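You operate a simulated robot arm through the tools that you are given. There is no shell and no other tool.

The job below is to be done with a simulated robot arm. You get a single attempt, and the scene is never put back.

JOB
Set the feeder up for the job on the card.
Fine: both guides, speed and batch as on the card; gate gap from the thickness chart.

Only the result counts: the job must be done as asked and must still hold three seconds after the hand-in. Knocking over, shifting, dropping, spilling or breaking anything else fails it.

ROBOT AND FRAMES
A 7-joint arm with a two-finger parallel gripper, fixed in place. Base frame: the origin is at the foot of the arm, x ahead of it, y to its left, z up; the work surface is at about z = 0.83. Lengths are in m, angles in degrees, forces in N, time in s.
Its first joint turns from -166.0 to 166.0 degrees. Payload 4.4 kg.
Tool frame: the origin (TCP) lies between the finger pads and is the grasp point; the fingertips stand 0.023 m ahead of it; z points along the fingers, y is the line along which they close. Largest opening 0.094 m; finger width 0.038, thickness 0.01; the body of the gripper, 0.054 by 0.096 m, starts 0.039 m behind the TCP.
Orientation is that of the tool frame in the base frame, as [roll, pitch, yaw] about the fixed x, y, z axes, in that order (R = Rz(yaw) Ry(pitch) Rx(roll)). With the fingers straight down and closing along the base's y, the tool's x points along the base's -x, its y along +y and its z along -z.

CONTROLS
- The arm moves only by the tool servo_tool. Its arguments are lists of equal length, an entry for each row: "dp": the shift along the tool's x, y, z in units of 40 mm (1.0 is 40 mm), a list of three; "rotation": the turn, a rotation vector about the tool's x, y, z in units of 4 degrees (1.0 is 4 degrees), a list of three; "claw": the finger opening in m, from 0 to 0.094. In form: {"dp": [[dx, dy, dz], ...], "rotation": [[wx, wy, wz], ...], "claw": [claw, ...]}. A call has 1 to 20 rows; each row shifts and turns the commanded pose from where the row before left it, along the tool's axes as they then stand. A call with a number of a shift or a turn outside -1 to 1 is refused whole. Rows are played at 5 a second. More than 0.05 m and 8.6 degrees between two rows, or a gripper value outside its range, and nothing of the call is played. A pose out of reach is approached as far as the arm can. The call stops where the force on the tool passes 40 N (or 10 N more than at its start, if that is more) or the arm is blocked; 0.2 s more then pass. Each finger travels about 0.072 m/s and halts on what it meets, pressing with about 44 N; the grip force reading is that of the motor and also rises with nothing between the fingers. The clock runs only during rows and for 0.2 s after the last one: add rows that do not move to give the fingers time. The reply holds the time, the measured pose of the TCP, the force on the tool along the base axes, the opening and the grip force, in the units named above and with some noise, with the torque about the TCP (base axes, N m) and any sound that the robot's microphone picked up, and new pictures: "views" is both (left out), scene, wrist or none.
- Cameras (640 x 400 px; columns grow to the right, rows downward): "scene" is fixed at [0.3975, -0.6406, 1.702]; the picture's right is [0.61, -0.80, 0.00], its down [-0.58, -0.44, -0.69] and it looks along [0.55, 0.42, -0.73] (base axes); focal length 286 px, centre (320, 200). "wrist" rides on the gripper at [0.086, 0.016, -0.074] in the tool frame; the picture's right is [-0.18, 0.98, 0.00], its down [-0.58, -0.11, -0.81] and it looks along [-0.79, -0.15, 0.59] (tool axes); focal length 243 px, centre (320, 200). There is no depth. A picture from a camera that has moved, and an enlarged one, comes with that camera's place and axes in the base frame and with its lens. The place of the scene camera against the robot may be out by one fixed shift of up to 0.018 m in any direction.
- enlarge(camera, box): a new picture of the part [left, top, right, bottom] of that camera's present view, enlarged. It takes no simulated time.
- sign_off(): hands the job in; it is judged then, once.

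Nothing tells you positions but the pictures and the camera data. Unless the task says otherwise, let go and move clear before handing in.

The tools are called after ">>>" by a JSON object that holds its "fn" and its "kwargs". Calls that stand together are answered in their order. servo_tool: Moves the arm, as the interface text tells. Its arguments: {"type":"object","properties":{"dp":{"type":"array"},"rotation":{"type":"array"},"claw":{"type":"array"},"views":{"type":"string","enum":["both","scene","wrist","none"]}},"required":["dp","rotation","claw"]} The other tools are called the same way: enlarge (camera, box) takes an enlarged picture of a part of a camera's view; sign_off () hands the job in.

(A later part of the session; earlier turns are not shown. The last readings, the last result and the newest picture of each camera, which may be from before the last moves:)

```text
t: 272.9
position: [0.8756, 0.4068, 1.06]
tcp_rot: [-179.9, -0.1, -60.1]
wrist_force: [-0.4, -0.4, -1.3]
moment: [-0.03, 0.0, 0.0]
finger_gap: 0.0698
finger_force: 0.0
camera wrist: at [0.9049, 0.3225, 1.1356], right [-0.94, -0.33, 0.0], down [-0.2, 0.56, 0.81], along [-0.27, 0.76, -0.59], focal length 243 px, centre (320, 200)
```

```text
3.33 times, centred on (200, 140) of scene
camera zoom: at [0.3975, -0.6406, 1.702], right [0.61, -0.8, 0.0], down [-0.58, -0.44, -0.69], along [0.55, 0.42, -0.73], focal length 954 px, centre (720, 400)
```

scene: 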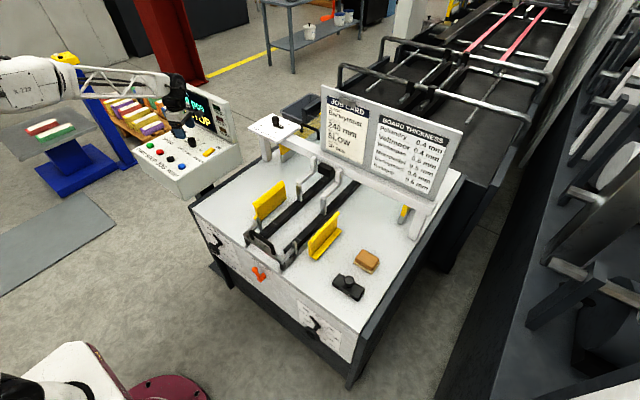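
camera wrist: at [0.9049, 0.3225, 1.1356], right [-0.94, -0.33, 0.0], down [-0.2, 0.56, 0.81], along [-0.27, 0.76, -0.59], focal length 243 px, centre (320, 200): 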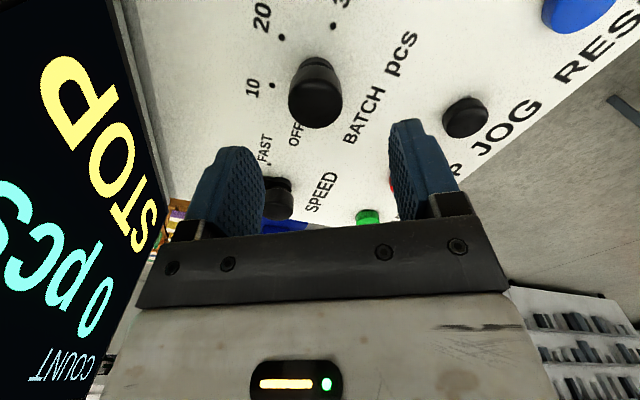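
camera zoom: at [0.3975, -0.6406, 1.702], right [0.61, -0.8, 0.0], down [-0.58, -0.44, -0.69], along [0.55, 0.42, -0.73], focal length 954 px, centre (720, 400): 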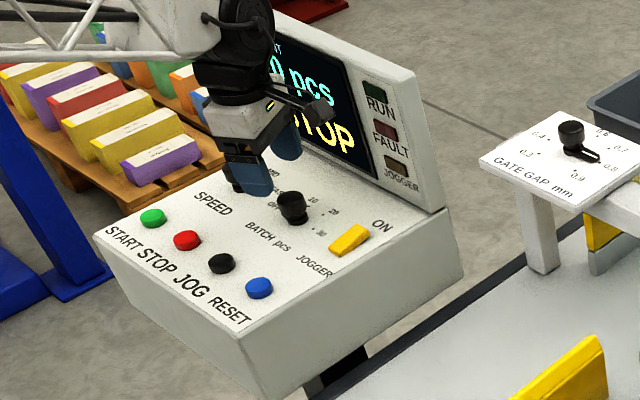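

From this close view the batch knob's axis is about (0.880, 0.402), with the plate at z≈0.970. I'll centre over it and descend with the fingers straddling the cap.

>>> {"fn": "servo_tool", "kwargs": {"dp": [[0.155, -0.03, 0.1], [0, 0, 0.35], [0, 0, 0.35], [0, 0, 0.35], [0, 0, 0.25], [0, 0, 0]], "rotation": [[0, 0, 0], [0, 0, 0], [0, 0, 0], [0, 0, 0], [0, 0, 0], [0, 0, 0]], "claw": [0.07, 0.07, 0.07, 0.07, 0.07, 0.07], "views": "both"}}

>>> {"fn": "enlarge", "kwargs": {"camera": "wrist", "box": [180, 80, 480, 270]}}

>>> {"fn": "enlarge", "kwargs": {"camera": "scene", "box": [150, 90, 240, 180]}}

```text
t: 274.3
position: [0.88, 0.4017, 1.0042]
tcp_rot: [-179.9, -0.1, -60.2]
wrist_force: [-1.0, -0.2, 0.0]
moment: [-0.02, 0.0, 0.04]
finger_gap: 0.0703
finger_force: 0.0
camera wrist: at [0.9087, 0.3179, 1.0799], right [-0.94, -0.33, 0.0], down [-0.2, 0.56, 0.81], along [-0.27, 0.76, -0.59], focal length 243 px, centre (320, 200)
```

scene: 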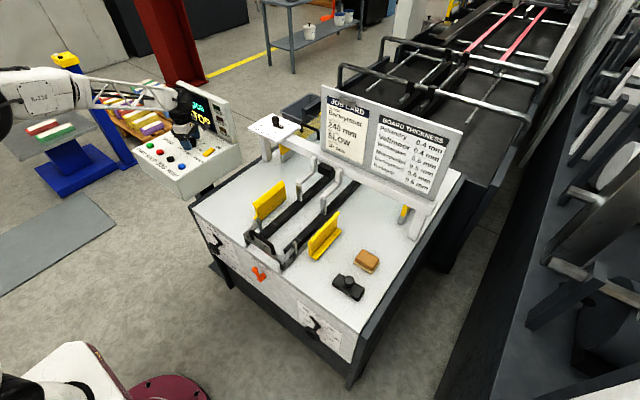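
wrist: 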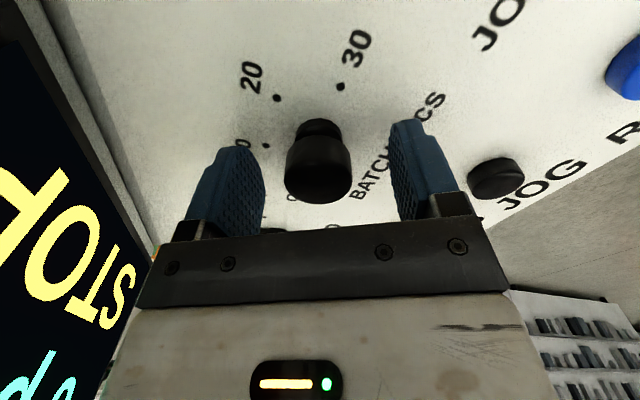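

```text
2.11 times, centred on (330, 175) of wrist
camera zoom: at [0.9087, 0.3179, 1.0799], right [-0.94, -0.33, 0.0], down [-0.2, 0.56, 0.81], along [-0.27, 0.76, -0.59], focal length 511 px, centre (299, 253)
```

zoom: 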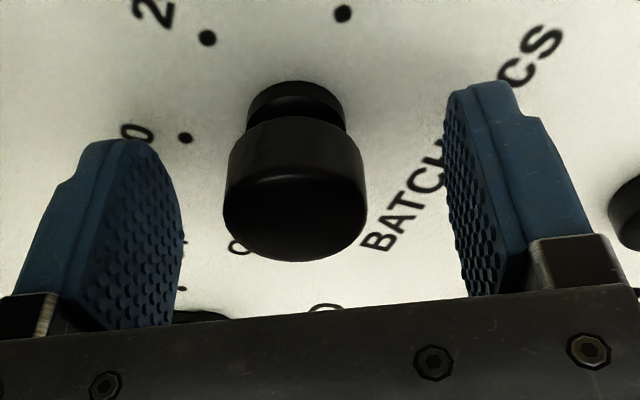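

```text
4.44 times, centred on (195, 135) of scene
camera zoom: at [0.3975, -0.6406, 1.702], right [0.61, -0.8, 0.0], down [-0.58, -0.44, -0.69], along [0.55, 0.42, -0.73], focal length 1272 px, centre (876, 489)
```

zoom: 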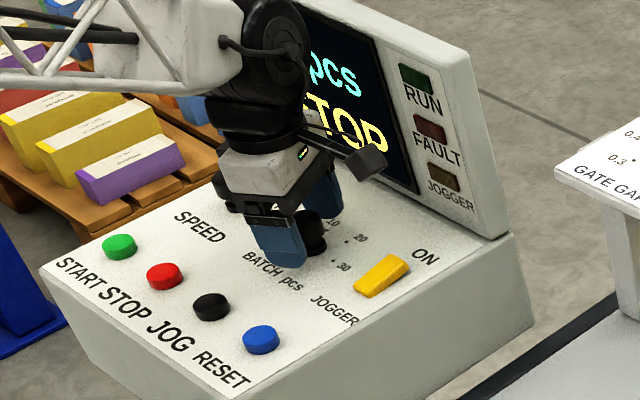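

Well aligned. I'll close gradually to find the cap and centre on it.

>>> {"fn": "servo_tool", "kwargs": {"dp": [[0, 0, 0], [0, 0, 0], [0, 0, 0], [0, 0, 0], [0, 0, 0]], "rotation": [[0, 0, 0], [0, 0, 0], [0, 0, 0], [0, 0, 0], [0, 0, 0]], "claw": [0.05, 0.04, 0.035, 0.033, 0.033], "views": "wrist"}}

```text
t: 275.5
position: [0.8797, 0.401, 1.0042]
tcp_rot: [-179.9, -0.1, -60.2]
wrist_force: [2.6, 2.3, -0.4]
moment: [0.05, -0.01, 0.0]
finger_gap: 0.0343
finger_force: 2.2
camera wrist: at [0.9088, 0.3179, 1.0801], right [-0.94, -0.33, 0.0], down [-0.2, 0.56, 0.81], along [-0.27, 0.76, -0.59], focal length 243 px, centre (320, 200)
```

wrist: 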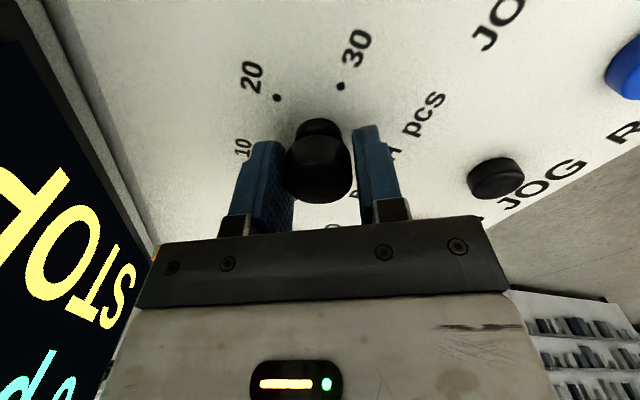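

>>> {"fn": "servo_tool", "kwargs": {"dp": [[0, -0.035, 0], [0, 0, 0], [0, 0, 0], [0, 0, 0]], "rotation": [[0, 0, 0], [0, 0, 0], [0, 0, 0], [0, 0, 0]], "claw": [0.033, 0.031, 0.03, 0.03], "views": "none"}}

```text
t: 276.5
position: [0.8806, 0.402, 1.0039]
tcp_rot: [-179.9, 0.0, -60.1]
wrist_force: [-6.8, -4.5, 1.3]
moment: [-0.08, 0.12, 0.03]
finger_gap: 0.0335
finger_force: 3.8
```

>>> {"fn": "servo_tool", "kwargs": {"dp": [[0, 0.02, 0], [0, 0, 0], [0, 0, 0], [0, 0, 0]], "rotation": [[0, 0, 0], [0, 0, 0], [0, 0, 0], [0, 0, 0]], "claw": [0.032, 0.0305, 0.0295, 0.0295], "views": "none"}}

```text
t: 277.5
position: [0.8804, 0.4013, 1.0049]
tcp_rot: [-179.9, -0.2, -60.1]
wrist_force: [8.2, 5.8, -1.4]
moment: [0.06, -0.15, 0.02]
finger_gap: 0.0337
finger_force: 4.8
```

>>> {"fn": "servo_tool", "kwargs": {"dp": [[0, -0.009, 0], [0, 0, 0], [0, 0, 0], [0, 0, 0], [0, 0, 0], [0, 0, 0], [0, 0, 0], [0, 0, 0], [0, 0, 0], [0, 0, 0], [0, 0, 0]], "rotation": [[0, 0, 0], [0, 0, 0], [0, 0, 0], [0, 0, 0.75], [0, 0, 0.75], [0, 0, 0.75], [0, 0, 0.75], [0, 0, 0.75], [0, 0, 0.75], [0, 0, 0.75], [0, 0, 0]], "claw": [0.0295, 0.026, 0.024, 0.024, 0.024, 0.024, 0.024, 0.024, 0.024, 0.024, 0.024], "views": "both"}}

>>> {"fn": "enlarge", "kwargs": {"camera": "scene", "box": [170, 110, 230, 160]}}

```text
t: 279.9
position: [0.8797, 0.4004, 1.0046]
tcp_rot: [180.0, -0.1, -81.1]
wrist_force: [10.2, -3.2, -4.7]
moment: [-0.07, -0.19, -0.07]
finger_gap: 0.0325
finger_force: 44.6
camera wrist: at [0.8778, 0.3125, 1.0803], right [-1.0, 0.03, 0.0], down [0.02, 0.59, 0.81], along [0.03, 0.81, -0.59], focal length 243 px, centre (320, 200)
```

scene: 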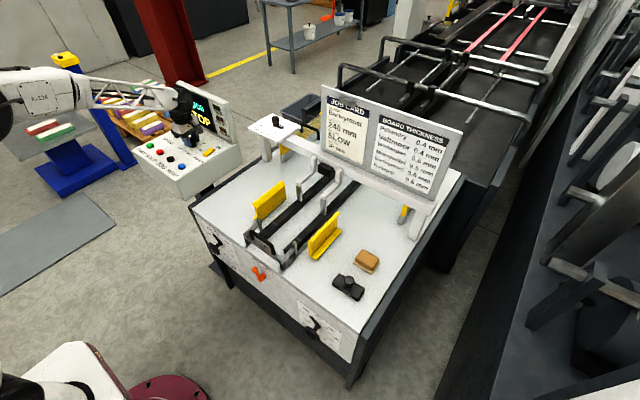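
wrist: 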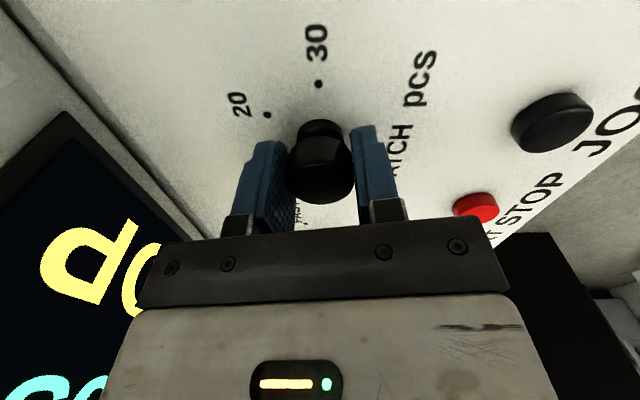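

```text
8.00 times, centred on (200, 135) of scene
camera zoom: at [0.3975, -0.6406, 1.702], right [0.61, -0.8, 0.0], down [-0.58, -0.44, -0.69], along [0.55, 0.42, -0.73], focal length 2290 px, centre (1280, 720)
```

zoom: 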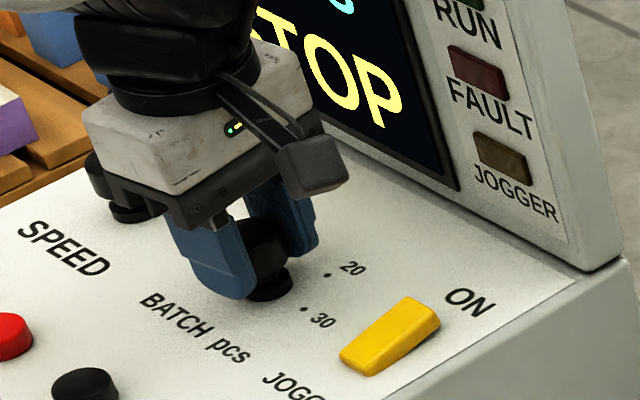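

Firm grip, and the turning torque is small. Continuing clockwise.

>>> {"fn": "servo_tool", "kwargs": {"dp": [[0, 0, 0], [0, 0, 0], [0, 0, 0], [0, 0, 0], [0, 0, 0], [0, 0, 0], [0, 0, 0], [0, 0, 0], [0, 0, 0], [0, 0, 0], [0, 0, 0], [0, 0, 0], [0, 0, 0], [0, 0, 0], [0, 0, 0], [0, 0, 0], [0, 0, 0], [0, 0, 0], [0, 0, 0], [0, 0, 0]], "rotation": [[0, 0, 0.75], [0, 0, 0.75], [0, 0, 0.75], [0, 0, 0.75], [0, 0, 0.75], [0, 0, 0.75], [0, 0, 0.75], [0, 0, 0.75], [0, 0, 0.75], [0, 0, 0.75], [0, 0, 0.75], [0, 0, 0.75], [0, 0, 0.75], [0, 0, 0.75], [0, 0, 0.75], [0, 0, 0.75], [0, 0, 0.75], [0, 0, 0.75], [0, 0, 0.75], [0, 0, 0]], "claw": [0.024, 0.024, 0.024, 0.024, 0.024, 0.024, 0.024, 0.024, 0.024, 0.024, 0.024, 0.024, 0.024, 0.024, 0.024, 0.024, 0.024, 0.024, 0.024, 0.024], "views": "both"}}

>>> {"fn": "enlarge", "kwargs": {"camera": "scene", "box": [170, 110, 230, 160]}}

```text
t: 282.4
position: [0.8793, 0.4015, 1.0039]
tcp_rot: [180.0, -0.2, -115.0]
wrist_force: [-10.7, -0.7, 4.4]
moment: [-0.29, 0.49, -0.02]
finger_gap: 0.0326
finger_force: 44.4
stopped in row 12: the force on the tool passed its limit at 42 N (the readings are from after the stop); the commanded pose is now the measured one
camera wrist: at [0.8288, 0.3292, 1.0805], right [-0.81, 0.58, 0.0], down [0.34, 0.48, 0.81], along [0.47, 0.65, -0.59], focal length 243 px, centre (320, 200)
```

scene: 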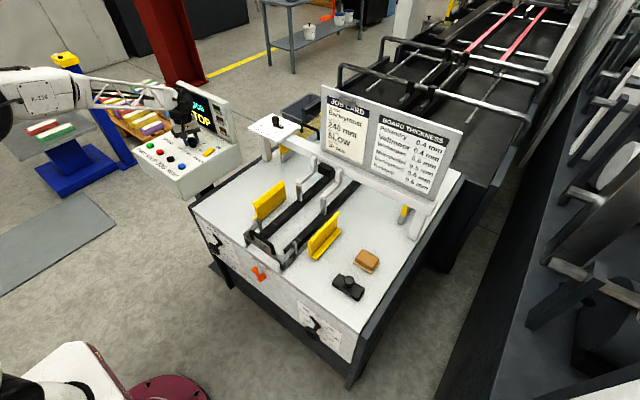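
wrist: 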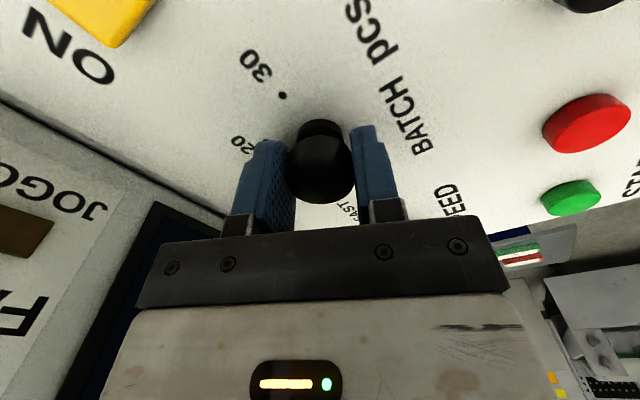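

```text
8.00 times, centred on (200, 135) of scene
camera zoom: at [0.3975, -0.6406, 1.702], right [0.61, -0.8, 0.0], down [-0.58, -0.44, -0.69], along [0.55, 0.42, -0.73], focal length 2290 px, centre (1280, 720)
```

zoom: 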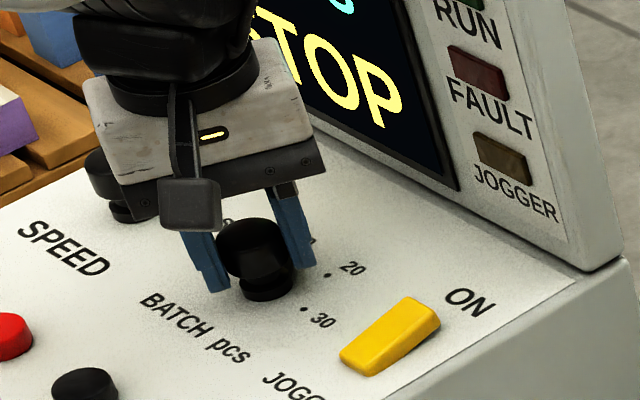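

>>> {"fn": "servo_tool", "kwargs": {"dp": [[0, 0, 0], [0, 0, 0], [0, 0, 0], [0, 0, 0], [0, 0, 0], [0, 0, 0], [0, 0, 0], [0, 0, 0], [0, 0, 0], [0, 0, 0], [0, 0, 0], [0, 0, 0], [0, 0, 0], [0, 0, 0]], "rotation": [[0, 0, 0], [0, 0, 0], [0, 0, 0], [0, 0, 0], [0, 0, 0.75], [0, 0, 0.75], [0, 0, 0.75], [0, 0, 0.75], [0, 0, 0.75], [0, 0, 0.75], [0, 0, 0.75], [0, 0, 0.75], [0, 0, 0.75], [0, 0, 0]], "claw": [0.036, 0.036, 0.028, 0.0275, 0.0275, 0.0275, 0.0275, 0.0275, 0.0275, 0.0275, 0.0275, 0.0275, 0.0275, 0.0275], "views": "both"}}

>>> {"fn": "enlarge", "kwargs": {"camera": "scene", "box": [170, 110, 230, 160]}}

```text
t: 285.4
position: [0.8803, 0.4025, 1.0042]
tcp_rot: [-179.9, -0.1, -142.1]
wrist_force: [1.9, 13.1, -6.6]
moment: [0.31, -0.19, 0.01]
finger_gap: 0.0328
finger_force: 44.5
camera wrist: at [0.8015, 0.3607, 1.0801], right [-0.46, 0.89, 0.0], down [0.53, 0.27, 0.81], along [0.72, 0.37, -0.59], focal length 243 px, centre (320, 200)
```

scene: 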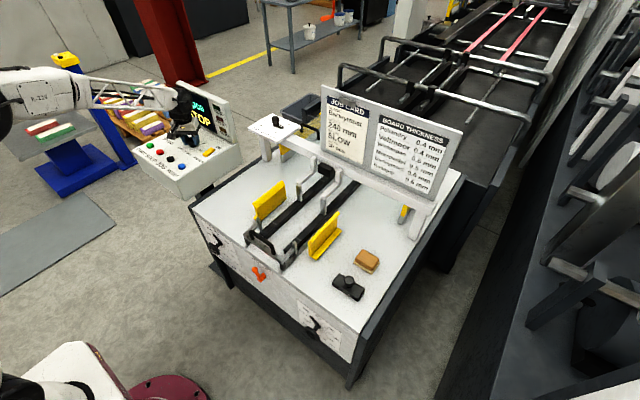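
wrist: 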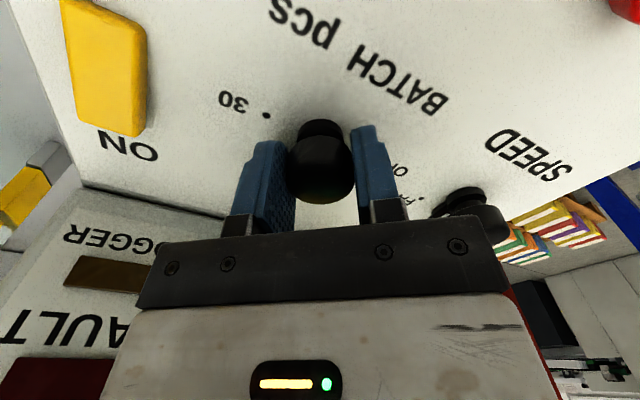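

```text
8.00 times, centred on (200, 135) of scene
camera zoom: at [0.3975, -0.6406, 1.702], right [0.61, -0.8, 0.0], down [-0.58, -0.44, -0.69], along [0.55, 0.42, -0.73], focal length 2290 px, centre (1280, 720)
```

zoom: 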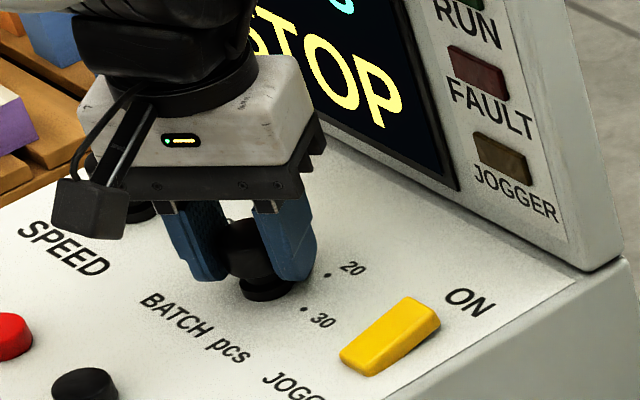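

>>> {"fn": "servo_tool", "kwargs": {"dp": [[0, 0, 0], [0, 0, 0], [0, 0, 0], [0, 0, 0], [0, 0, 0], [0, 0, 0], [0, 0, 0], [0, 0, 0], [0, 0, 0], [0, 0, 0], [0, 0, 0], [0, 0, 0], [0, 0, 0], [0, 0, 0], [0, 0, 0], [0, 0, 0], [0, 0, 0], [0, 0, 0], [0, 0, 0], [0, 0, 0]], "rotation": [[0, 0, 0], [0, 0, 0], [0, 0, 0], [0, 0, 0.8], [0, 0, 0.8], [0, 0, 0.8], [0, 0, 0.8], [0, 0, 0.8], [0, 0, 0.8], [0, 0, 0.8], [0, 0, 0], [0, 0, 0], [0, 0, 0], [0, 0, 0.8], [0, 0, 0.8], [0, 0, 0.8], [0, 0, 0.8], [0, 0, 0.8], [0, 0, 0.8], [0, 0, 0.8]], "claw": [0.036, 0.036, 0.0275, 0.0275, 0.0275, 0.0275, 0.0275, 0.0275, 0.0275, 0.0275, 0.036, 0.036, 0.0275, 0.0275, 0.0275, 0.0275, 0.0275, 0.0275, 0.0275, 0.0275], "views": "both"}}

>>> {"fn": "enlarge", "kwargs": {"camera": "scene", "box": [170, 110, 230, 160]}}

```text
t: 288.9
position: [0.8807, 0.4019, 1.0035]
tcp_rot: [-179.9, -0.1, -173.9]
wrist_force: [4.9, 12.0, -3.4]
moment: [0.2, 0.05, 0.06]
finger_gap: 0.0324
finger_force: 44.3
stopped in row 17: the force on the tool passed its limit at 42 N (the readings are from after the stop); the commanded pose is now the measured one
camera wrist: at [0.7928, 0.4087, 1.0793], right [0.08, 1.0, 0.0], down [0.59, -0.04, 0.81], along [0.8, -0.06, -0.59], focal length 243 px, centre (320, 200)
```

scene: 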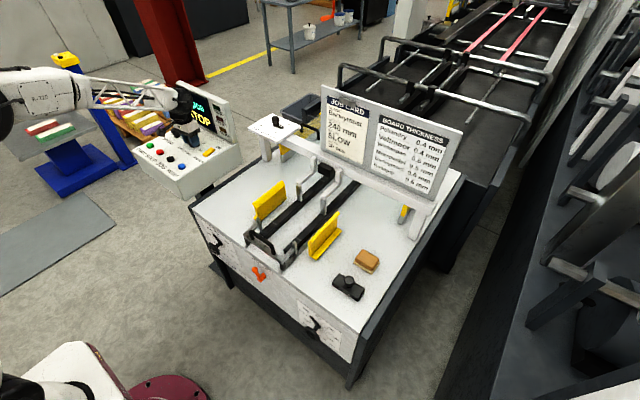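
wrist: 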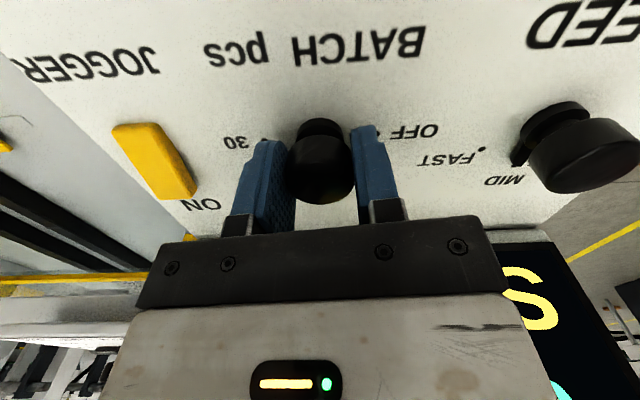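

```text
8.00 times, centred on (200, 135) of scene
camera zoom: at [0.3975, -0.6406, 1.702], right [0.61, -0.8, 0.0], down [-0.58, -0.44, -0.69], along [0.55, 0.42, -0.73], focal length 2290 px, centre (1280, 720)
```

zoom: 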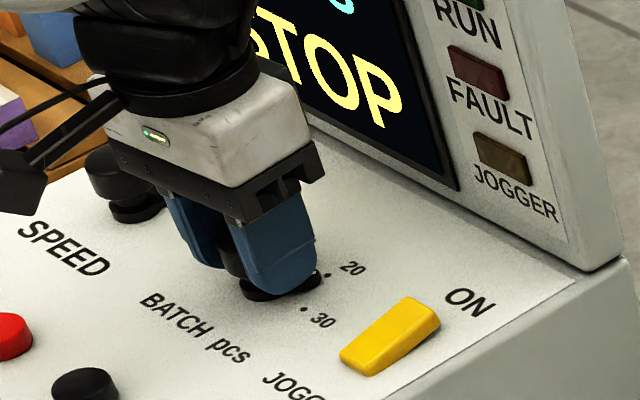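

The pointer is now near 20, about 114° turned. Continuing toward 30.

>>> {"fn": "servo_tool", "kwargs": {"dp": [[0, 0, 0], [0, 0, 0], [0, 0, 0], [0, 0, 0], [0, 0, 0], [0, 0, 0], [0, 0, 0], [0, 0, 0], [0, 0, 0], [0, 0, 0], [0, 0, 0], [0, 0, 0], [0, 0, 0], [0, 0, 0], [0, 0, 0], [0, 0, 0], [0, 0, 0], [0, 0, 0], [0, 0, 0], [0, 0, 0]], "rotation": [[0, 0, 0], [0, 0, 0], [0, 0, 0], [0, 0, 0.8], [0, 0, 0.8], [0, 0, 0.8], [0, 0, 0.8], [0, 0, 0.8], [0, 0, 0.8], [0, 0, 0.8], [0, 0, 0], [0, 0, 0], [0, 0, 0], [0, 0, 0.8], [0, 0, 0.8], [0, 0, 0.8], [0, 0, 0.8], [0, 0, 0.8], [0, 0, 0.8], [0, 0, 0]], "claw": [0.036, 0.036, 0.0275, 0.0275, 0.0275, 0.0275, 0.0275, 0.0275, 0.0275, 0.0275, 0.036, 0.036, 0.0275, 0.0275, 0.0275, 0.0275, 0.0275, 0.0275, 0.0275, 0.0275], "views": "both"}}

>>> {"fn": "enlarge", "kwargs": {"camera": "scene", "box": [170, 110, 230, 160]}}

```text
t: 293.1
position: [0.8792, 0.4025, 1.0037]
tcp_rot: [-179.9, -0.1, 144.4]
wrist_force: [19.1, 6.3, 0.3]
moment: [0.11, -0.21, -0.02]
finger_gap: 0.0326
finger_force: 45.1
camera wrist: at [0.8197, 0.4651, 1.0795], right [0.72, 0.69, 0.0], down [0.41, -0.42, 0.81], along [0.56, -0.58, -0.59], focal length 243 px, centre (320, 200)
```

scene: 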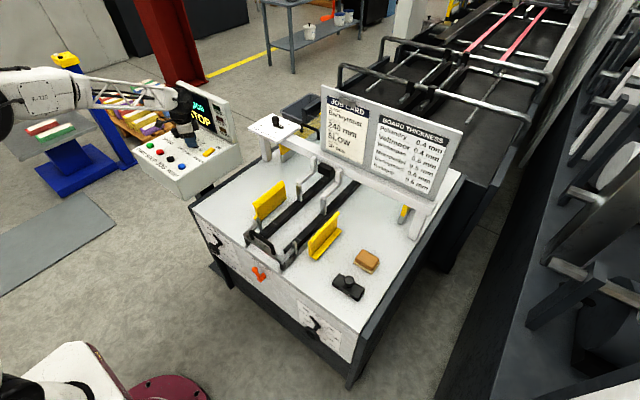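
wrist: 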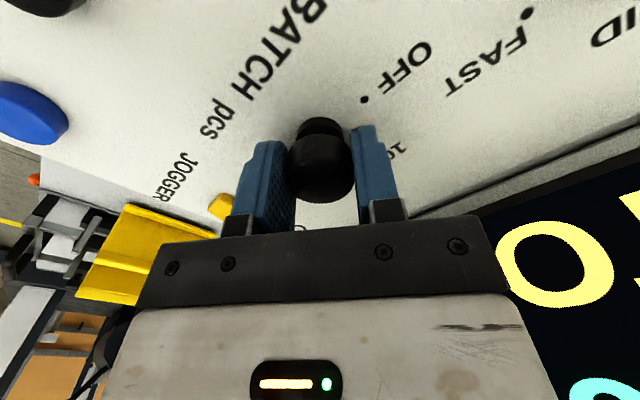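

```text
8.00 times, centred on (200, 135) of scene
camera zoom: at [0.3975, -0.6406, 1.702], right [0.61, -0.8, 0.0], down [-0.58, -0.44, -0.69], along [0.55, 0.42, -0.73], focal length 2290 px, centre (1280, 720)
```

zoom: 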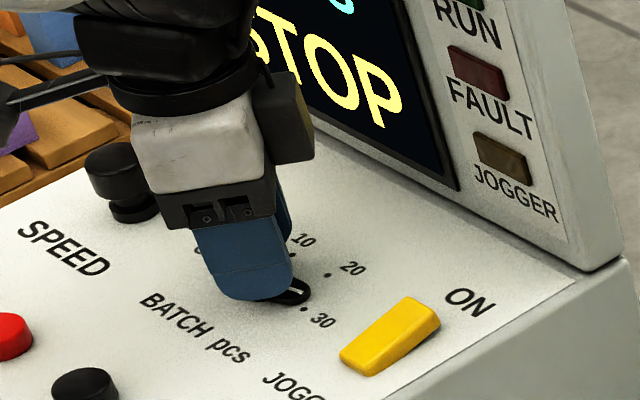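

Pointer visible now, close to 30 with about 24° to go. One more cycle.

>>> {"fn": "servo_tool", "kwargs": {"dp": [[0, 0, 0], [0, 0, 0], [0, 0, 0], [0, 0, 0], [0, 0, 0], [0, 0, 0], [0, 0, 0], [0, 0, 0], [0, 0, 0], [0, 0, 0], [0, 0, 0], [0, 0, 0], [0, 0, 0]], "rotation": [[0, 0, 0], [0, 0, 0], [0, 0, 0], [0, 0, 0.77], [0, 0, 0.77], [0, 0, 0.77], [0, 0, 0.77], [0, 0, 0.77], [0, 0, 0.77], [0, 0, 0.77], [0, 0, 0.77], [0, 0, 0], [0, 0, 0]], "claw": [0.036, 0.036, 0.0275, 0.0275, 0.0275, 0.0275, 0.0275, 0.0275, 0.0275, 0.0275, 0.0275, 0.0275, 0.0275], "views": "both"}}

>>> {"fn": "enlarge", "kwargs": {"camera": "scene", "box": [170, 110, 230, 160]}}

```text
t: 295.9
position: [0.8797, 0.401, 1.0043]
tcp_rot: [-179.9, 0.1, 119.9]
wrist_force: [-3.8, -11.2, -5.9]
moment: [-0.26, 0.01, 0.23]
finger_gap: 0.0325
finger_force: 45.2
camera wrist: at [0.8515, 0.4849, 1.0798], right [0.94, 0.33, 0.0], down [0.2, -0.56, 0.81], along [0.27, -0.76, -0.59], focal length 243 px, centre (320, 200)
```

scene: 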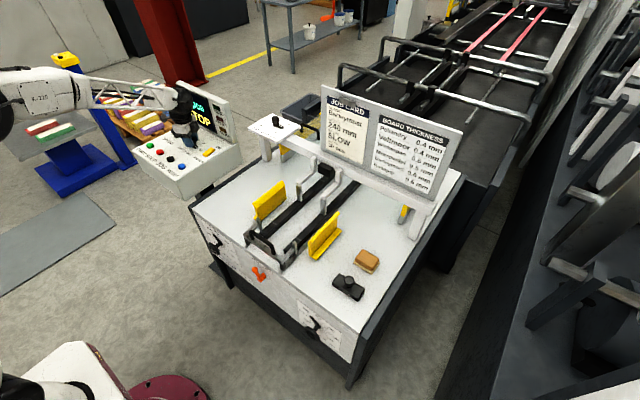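
wrist: 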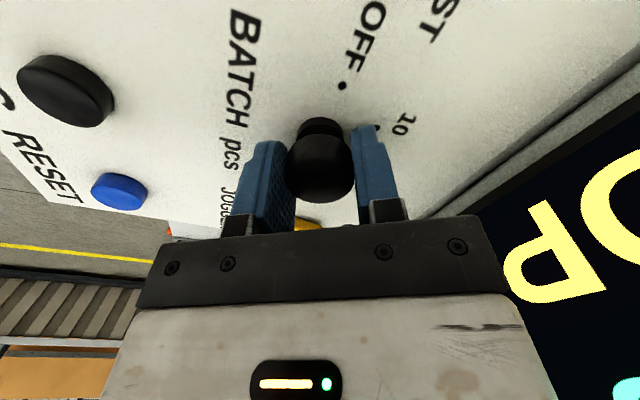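

```text
8.00 times, centred on (200, 135) of scene
camera zoom: at [0.3975, -0.6406, 1.702], right [0.61, -0.8, 0.0], down [-0.58, -0.44, -0.69], along [0.55, 0.42, -0.73], focal length 2290 px, centre (1280, 720)
```

zoom: 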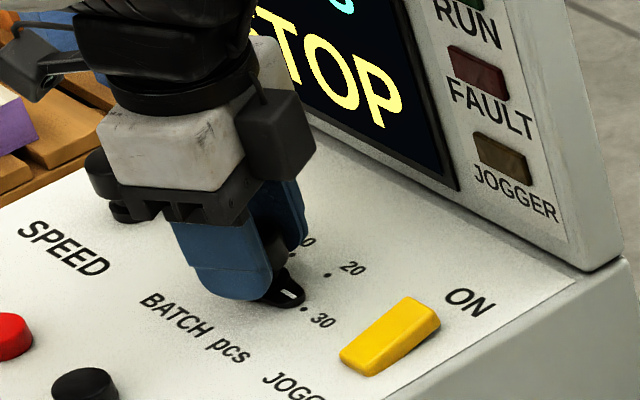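

The pointer appears to be at 30. Releasing and lifting to verify.

>>> {"fn": "servo_tool", "kwargs": {"dp": [[0, 0, 0], [0, 0, 0], [0, 0, -0.5], [0, 0, -0.7], [0, 0, -0.8], [0, 0, -0.8], [0, 0, 0]], "rotation": [[0, 0, 0], [0, 0, 0], [0, 0, 0], [0, 0, 0], [0, 0, 0], [0, 0, 0], [0, 0, 0]], "claw": [0.045, 0.07, 0.07, 0.07, 0.07, 0.07, 0.07], "views": "both"}}

>>> {"fn": "enlarge", "kwargs": {"camera": "scene", "box": [175, 120, 225, 160]}}

>>> {"fn": "enlarge", "kwargs": {"camera": "wrist", "box": [240, 30, 420, 170]}}

```text
t: 297.4
position: [0.8814, 0.4035, 1.1158]
tcp_rot: [-179.9, 0.2, 119.8]
wrist_force: [0.4, 0.6, -0.1]
moment: [-0.01, -0.04, 0.02]
finger_gap: 0.07
finger_force: 0.0
camera wrist: at [0.8521, 0.4863, 1.1919], right [0.94, 0.33, 0.0], down [0.2, -0.56, 0.81], along [0.27, -0.76, -0.59], focal length 243 px, centre (320, 200)
```

scene: 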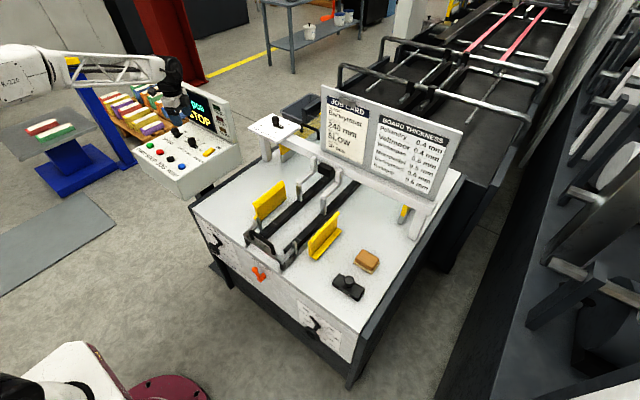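
wrist: 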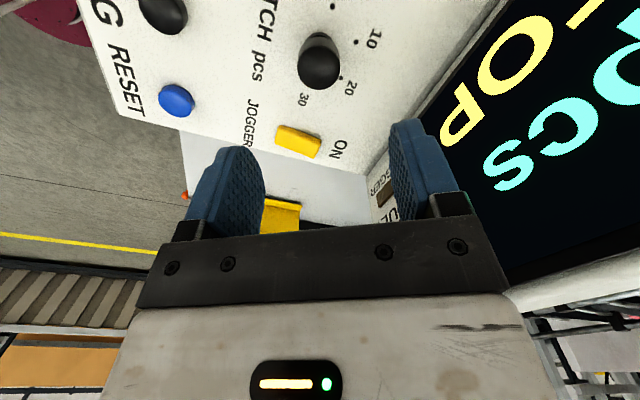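

```text
10.00 times, centred on (200, 140) of scene
camera zoom: at [0.3975, -0.6406, 1.702], right [0.61, -0.8, 0.0], down [-0.58, -0.44, -0.69], along [0.55, 0.42, -0.73], focal length 2863 px, centre (1520, 800)
```

zoom: 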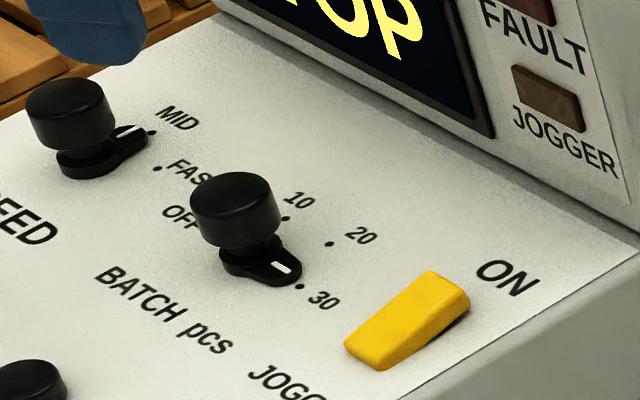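

```text
2.86 times, centred on (330, 100) of wrist
camera zoom: at [0.8521, 0.4863, 1.1919], right [0.94, 0.33, 0.0], down [0.2, -0.56, 0.81], along [0.27, -0.76, -0.59], focal length 693 px, centre (291, 486)
```

zoom: 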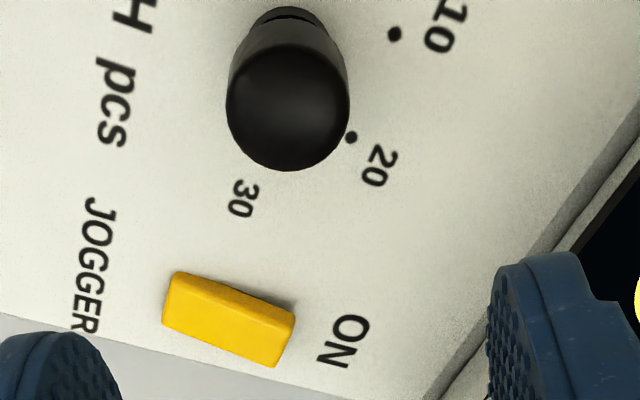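

Batch looks set at 30; I'll verify from a better angle afterwards. With the current roll I can now do SPEED, turning -60°. Moving above it and checking reach.

>>> {"fn": "servo_tool", "kwargs": {"dp": [[0.6475, 0.36, 0], [0.6475, 0.36, 0], [0.6475, 0.36, 0], [0.6475, 0.36, 0], [0, 0, 0]], "rotation": [[0, 0, 0], [0, 0, 0], [0, 0, 0], [0, 0, 0], [0, 0, 0]], "claw": [0.07, 0.07, 0.07, 0.07, 0.07], "views": "both"}}

>>> {"fn": "enlarge", "kwargs": {"camera": "scene", "box": [175, 120, 225, 160]}}

```text
t: 298.6
position: [0.8781, 0.5197, 1.1156]
tcp_rot: [-179.9, 0.1, 119.9]
wrist_force: [0.8, 0.0, -0.2]
moment: [-0.02, -0.01, -0.01]
finger_gap: 0.07
finger_force: 0.0
camera wrist: at [0.8495, 0.6022, 1.1911], right [0.94, 0.33, 0.0], down [0.2, -0.56, 0.81], along [0.27, -0.76, -0.59], focal length 243 px, centre (320, 200)
```

scene: 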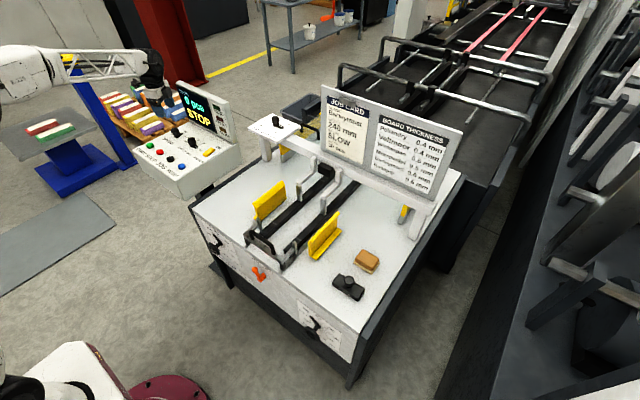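
wrist: 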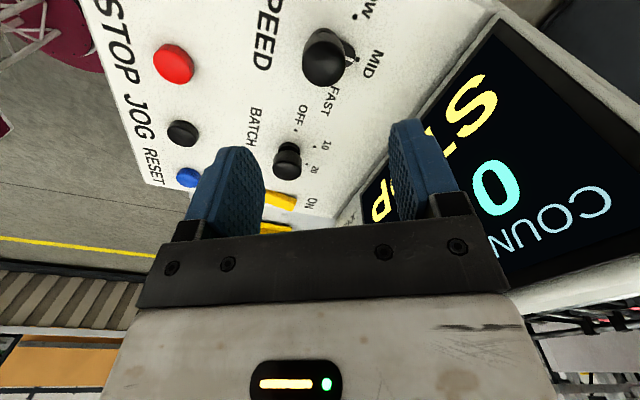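

```text
10.00 times, centred on (200, 140) of scene
camera zoom: at [0.3975, -0.6406, 1.702], right [0.61, -0.8, 0.0], down [-0.58, -0.44, -0.69], along [0.55, 0.42, -0.73], focal length 2863 px, centre (1520, 800)
```

zoom: 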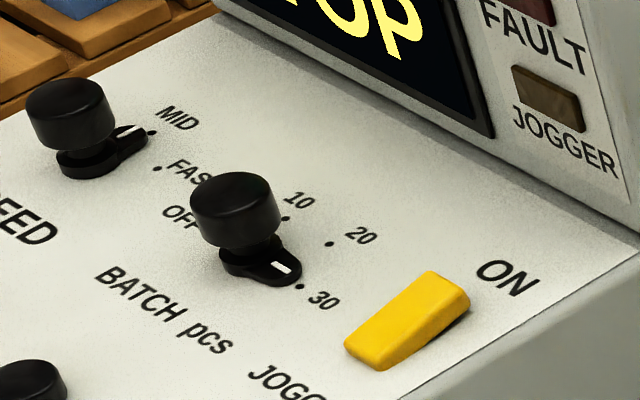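

Reach is fine here. The speed axis is about (0.881, 0.521), so I'll descend around its cap.

>>> {"fn": "servo_tool", "kwargs": {"dp": [[-0.01, 0.08, 0.3], [0, 0, 0.5], [0, 0, 0.5], [0, 0, 0.5], [0, 0, 0.5], [0, 0, 0.49], [0, 0, 0]], "rotation": [[0, 0, 0], [0, 0, 0], [0, 0, 0], [0, 0, 0], [0, 0, 0], [0, 0, 0], [0, 0, 0]], "claw": [0.07, 0.07, 0.07, 0.07, 0.07, 0.07, 0.07], "views": "wrist"}}

>>> {"fn": "enlarge", "kwargs": {"camera": "wrist", "box": [180, 80, 480, 270]}}

```text
t: 300.2
position: [0.8821, 0.5235, 1.0037]
tcp_rot: [-179.9, 0.2, 119.8]
wrist_force: [-0.4, -0.4, -0.4]
moment: [-0.01, -0.01, 0.0]
finger_gap: 0.07
finger_force: 0.1
camera wrist: at [0.8537, 0.6066, 1.0798], right [0.94, 0.33, 0.0], down [0.2, -0.56, 0.81], along [0.27, -0.76, -0.59], focal length 243 px, centre (320, 200)
```

wrist: 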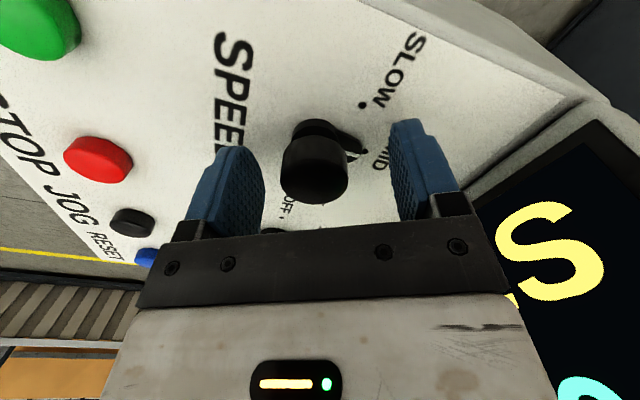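

```text
2.11 times, centred on (330, 175) of wrist
camera zoom: at [0.8537, 0.6066, 1.0798], right [0.94, 0.33, 0.0], down [0.2, -0.56, 0.81], along [0.27, -0.76, -0.59], focal length 511 px, centre (299, 253)
```

zoom: 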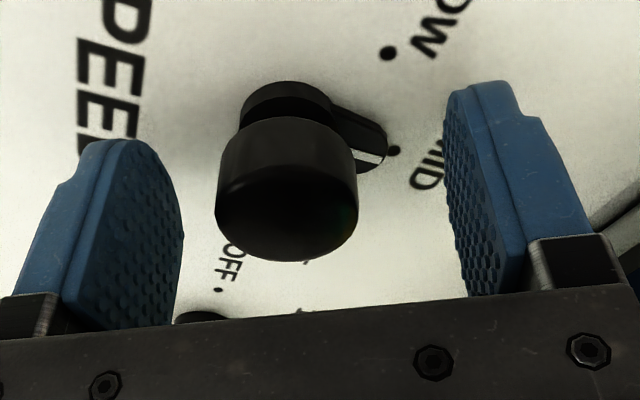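

>>> {"fn": "servo_tool", "kwargs": {"dp": [[0, -0.055, 0], [0, 0, 0], [0, 0, 0], [0, 0, 0], [0, 0, 0]], "rotation": [[0, 0, 0], [0, 0, 0], [0, 0, 0], [0, 0, 0], [0, 0, 0]], "claw": [0.05, 0.036, 0.032, 0.0305, 0.0305], "views": "wrist"}}

```text
t: 301.4
position: [0.8796, 0.5212, 1.0036]
tcp_rot: [-179.9, 0.1, 119.9]
wrist_force: [8.0, 4.4, -4.3]
moment: [0.04, -0.07, -0.02]
finger_gap: 0.0344
finger_force: 4.6
camera wrist: at [0.8507, 0.6047, 1.0788], right [0.94, 0.33, 0.0], down [0.2, -0.56, 0.81], along [0.27, -0.76, -0.59], focal length 243 px, centre (320, 200)
```

wrist: 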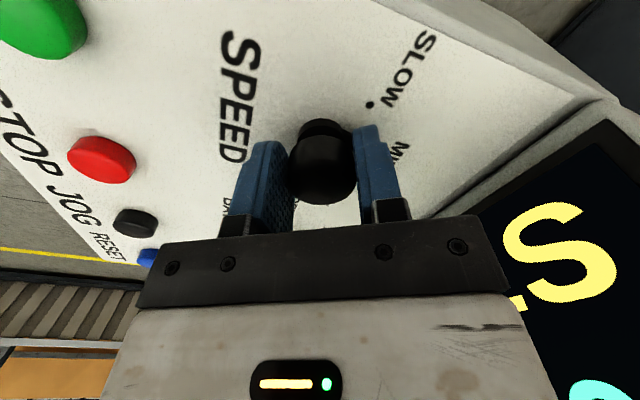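

>>> {"fn": "servo_tool", "kwargs": {"dp": [[0, 0.016, 0], [0, 0, 0], [0, 0, 0], [0, 0, 0], [0, 0, 0], [0, 0, 0], [0, 0, 0], [0, 0, 0], [0, 0, 0], [0, 0, 0], [0, 0, 0], [0, 0, 0]], "rotation": [[0, 0, 0], [0, 0, 0], [0, 0, 0], [0, 0, -0.75], [0, 0, -0.75], [0, 0, -0.75], [0, 0, -0.75], [0, 0, -0.75], [0, 0, -0.75], [0, 0, -0.75], [0, 0, -0.75], [0, 0, 0]], "claw": [0.032, 0.0285, 0.0275, 0.0275, 0.0275, 0.0275, 0.0275, 0.0275, 0.0275, 0.0275, 0.0275, 0.0275], "views": "wrist"}}

```text
t: 304.1
position: [0.8795, 0.5197, 1.0041]
tcp_rot: [-180.0, 0.1, 143.9]
wrist_force: [10.5, 15.9, 1.8]
moment: [0.31, -0.06, 0.03]
finger_gap: 0.0358
finger_force: 9.5
camera wrist: at [0.8197, 0.5842, 1.0795], right [0.73, 0.69, 0.0], down [0.41, -0.43, 0.81], along [0.55, -0.59, -0.59], focal length 243 px, centre (320, 200)
```

wrist: 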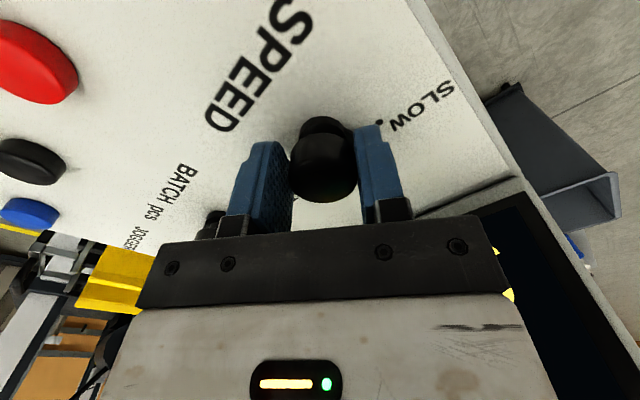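

>>> {"fn": "servo_tool", "kwargs": {"dp": [[0, 0, 0], [0, 0.04, 0], [0, 0, 0], [0, 0, 0], [0, 0, 0]], "rotation": [[0, 0, 0], [0, 0, 0], [0, 0, 0], [0, 0, 0], [0, 0, 0]], "claw": [0.04, 0.04, 0.031, 0.029, 0.029], "views": "none"}}

```text
t: 305.2
position: [0.8799, 0.5214, 1.0032]
tcp_rot: [-179.8, 0.0, 143.9]
wrist_force: [5.3, 5.9, -3.1]
moment: [0.06, -0.16, -0.02]
finger_gap: 0.0327
finger_force: 45.3
```

Centred now with a firm grip. Continuing counter-clockwise.

>>> {"fn": "servo_tool", "kwargs": {"dp": [[0, 0, 0], [0, 0, 0], [0, 0, 0], [0, 0, 0], [0, 0, 0], [0, 0, 0], [0, 0, 0], [0, 0, 0], [0, 0, 0], [0, 0, 0], [0, 0, 0]], "rotation": [[0, 0, -0.75], [0, 0, -0.75], [0, 0, -0.75], [0, 0, -0.75], [0, 0, -0.75], [0, 0, -0.75], [0, 0, -0.75], [0, 0, -0.75], [0, 0, -0.75], [0, 0, -0.75], [0, 0, 0]], "claw": [0.029, 0.029, 0.029, 0.029, 0.029, 0.029, 0.029, 0.029, 0.029, 0.029, 0.029], "views": "both"}}

>>> {"fn": "enlarge", "kwargs": {"camera": "wrist", "box": [220, 60, 440, 240]}}

>>> {"fn": "enlarge", "kwargs": {"camera": "scene", "box": [155, 105, 205, 145]}}

```text
t: 307.6
position: [0.8807, 0.5218, 1.0027]
tcp_rot: [-179.9, -0.1, 173.9]
wrist_force: [-0.8, -28.8, -9.6]
moment: [-0.44, 0.09, 0.02]
finger_gap: 0.0326
finger_force: 44.9
camera wrist: at [0.7969, 0.5472, 1.0792], right [0.29, 0.96, 0.0], down [0.57, -0.17, 0.81], along [0.77, -0.23, -0.59], focal length 243 px, centre (320, 200)
```

scene: 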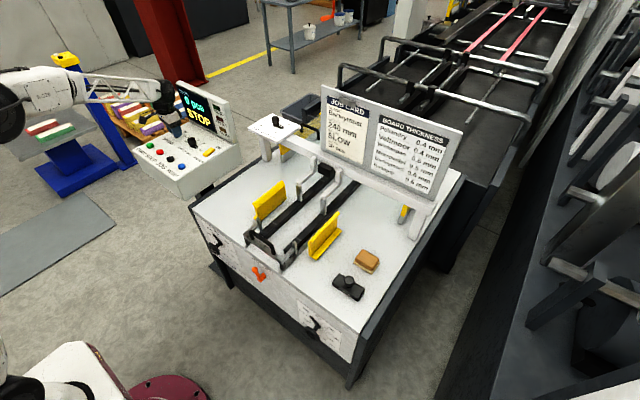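
wrist: 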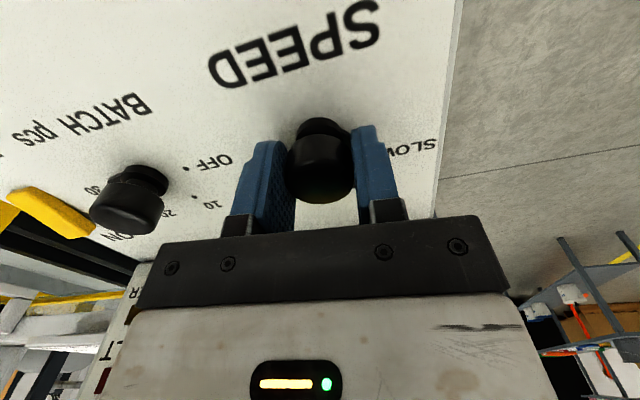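

```text
2.22 times, centred on (330, 150) of wrist
camera zoom: at [0.7969, 0.5472, 1.0792], right [0.29, 0.96, 0.0], down [0.57, -0.17, 0.81], along [0.77, -0.23, -0.59], focal length 539 px, centre (298, 311)
```

zoom: 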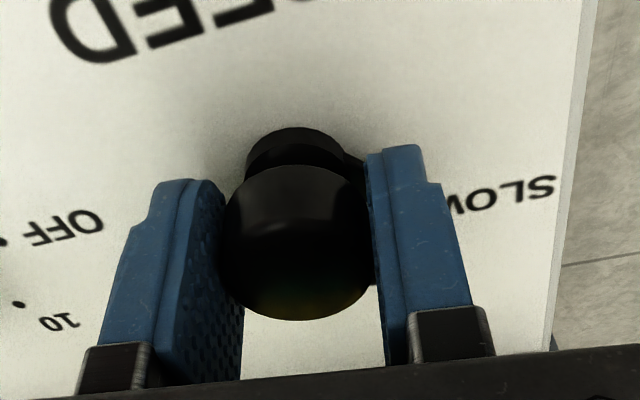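

```text
10.00 times, centred on (180, 125) of scene
camera zoom: at [0.3975, -0.6406, 1.702], right [0.61, -0.8, 0.0], down [-0.58, -0.44, -0.69], along [0.55, 0.42, -0.73], focal length 2863 px, centre (1720, 950)
```

zoom: 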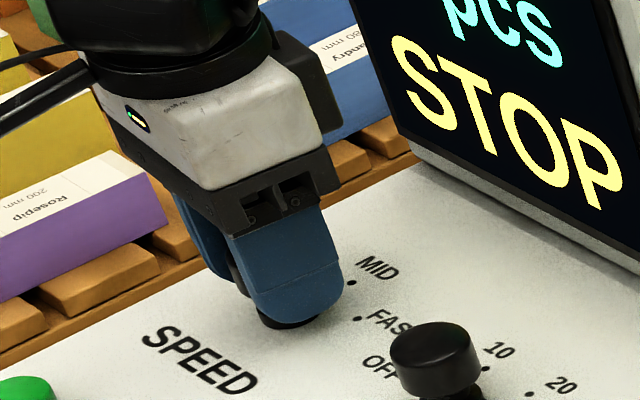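

The pointer has moved toward SLOW. Releasing and lifting to check both knobs from the robot side.

>>> {"fn": "servo_tool", "kwargs": {"dp": [[0, 0, 0], [0, 0, 0], [0.2, 0, -0.5], [0.3, -0.1, -0.8], [0.4, -0.2, -0.8], [0.4, -0.2, -0.8], [0, 0, 0]], "rotation": [[0, 0, 0], [0, 0, 0], [0, 0, 0], [0, 0, 0], [0, 0, 0], [0, 0, 0], [0, 0, 0]], "claw": [0.045, 0.07, 0.07, 0.07, 0.07, 0.07, 0.07], "views": "both"}}

>>> {"fn": "enlarge", "kwargs": {"camera": "wrist", "box": [200, 20, 420, 180]}}

>>> {"fn": "enlarge", "kwargs": {"camera": "scene", "box": [160, 115, 220, 165]}}

```text
t: 309.2
position: [0.8241, 0.5061, 1.1202]
tcp_rot: [-179.9, -0.1, 173.9]
wrist_force: [-0.1, -0.6, 0.2]
moment: [-0.01, 0.02, -0.02]
finger_gap: 0.0699
finger_force: 0.1
camera wrist: at [0.7399, 0.5314, 1.1953], right [0.29, 0.96, 0.0], down [0.57, -0.17, 0.81], along [0.77, -0.23, -0.59], focal length 243 px, centre (320, 200)
```

scene: 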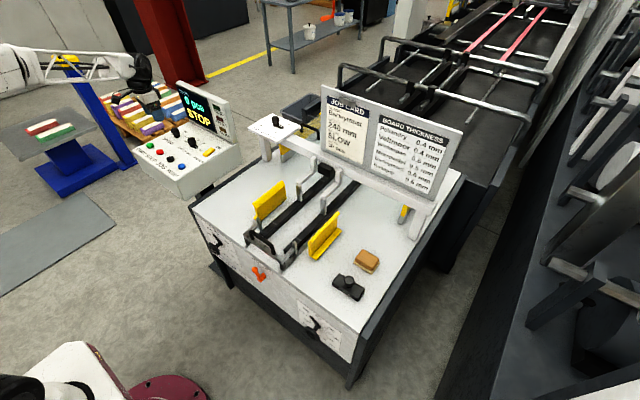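
wrist: 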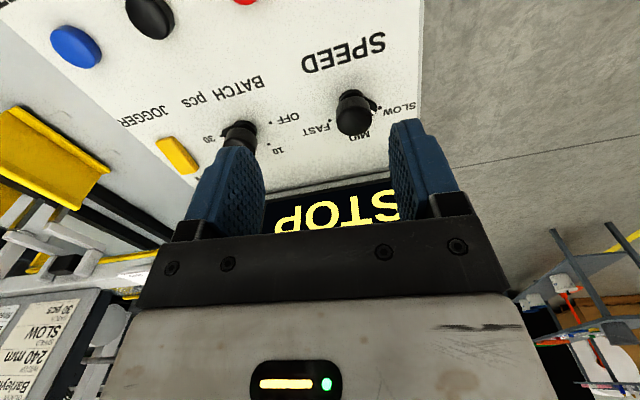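

```text
2.50 times, centred on (310, 100) of wrist
camera zoom: at [0.7399, 0.5314, 1.1953], right [0.29, 0.96, 0.0], down [0.57, -0.17, 0.81], along [0.77, -0.23, -0.59], focal length 606 px, centre (345, 450)
```

zoom: 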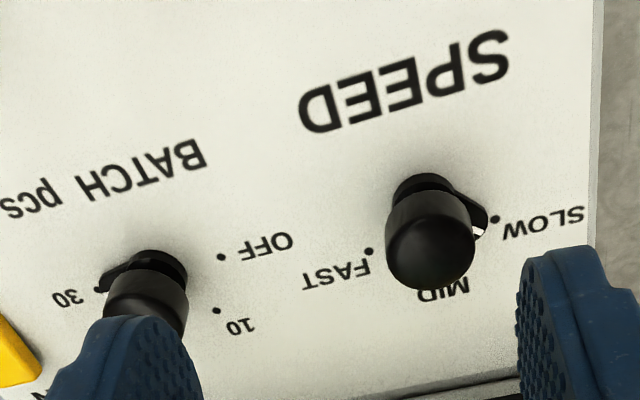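

```text
8.00 times, centred on (190, 140) of scene
camera zoom: at [0.3975, -0.6406, 1.702], right [0.61, -0.8, 0.0], down [-0.58, -0.44, -0.69], along [0.55, 0.42, -0.73], focal length 2290 px, centre (1360, 680)
```

zoom: 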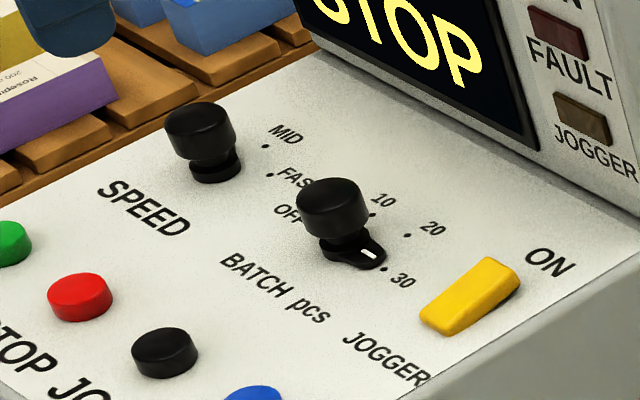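

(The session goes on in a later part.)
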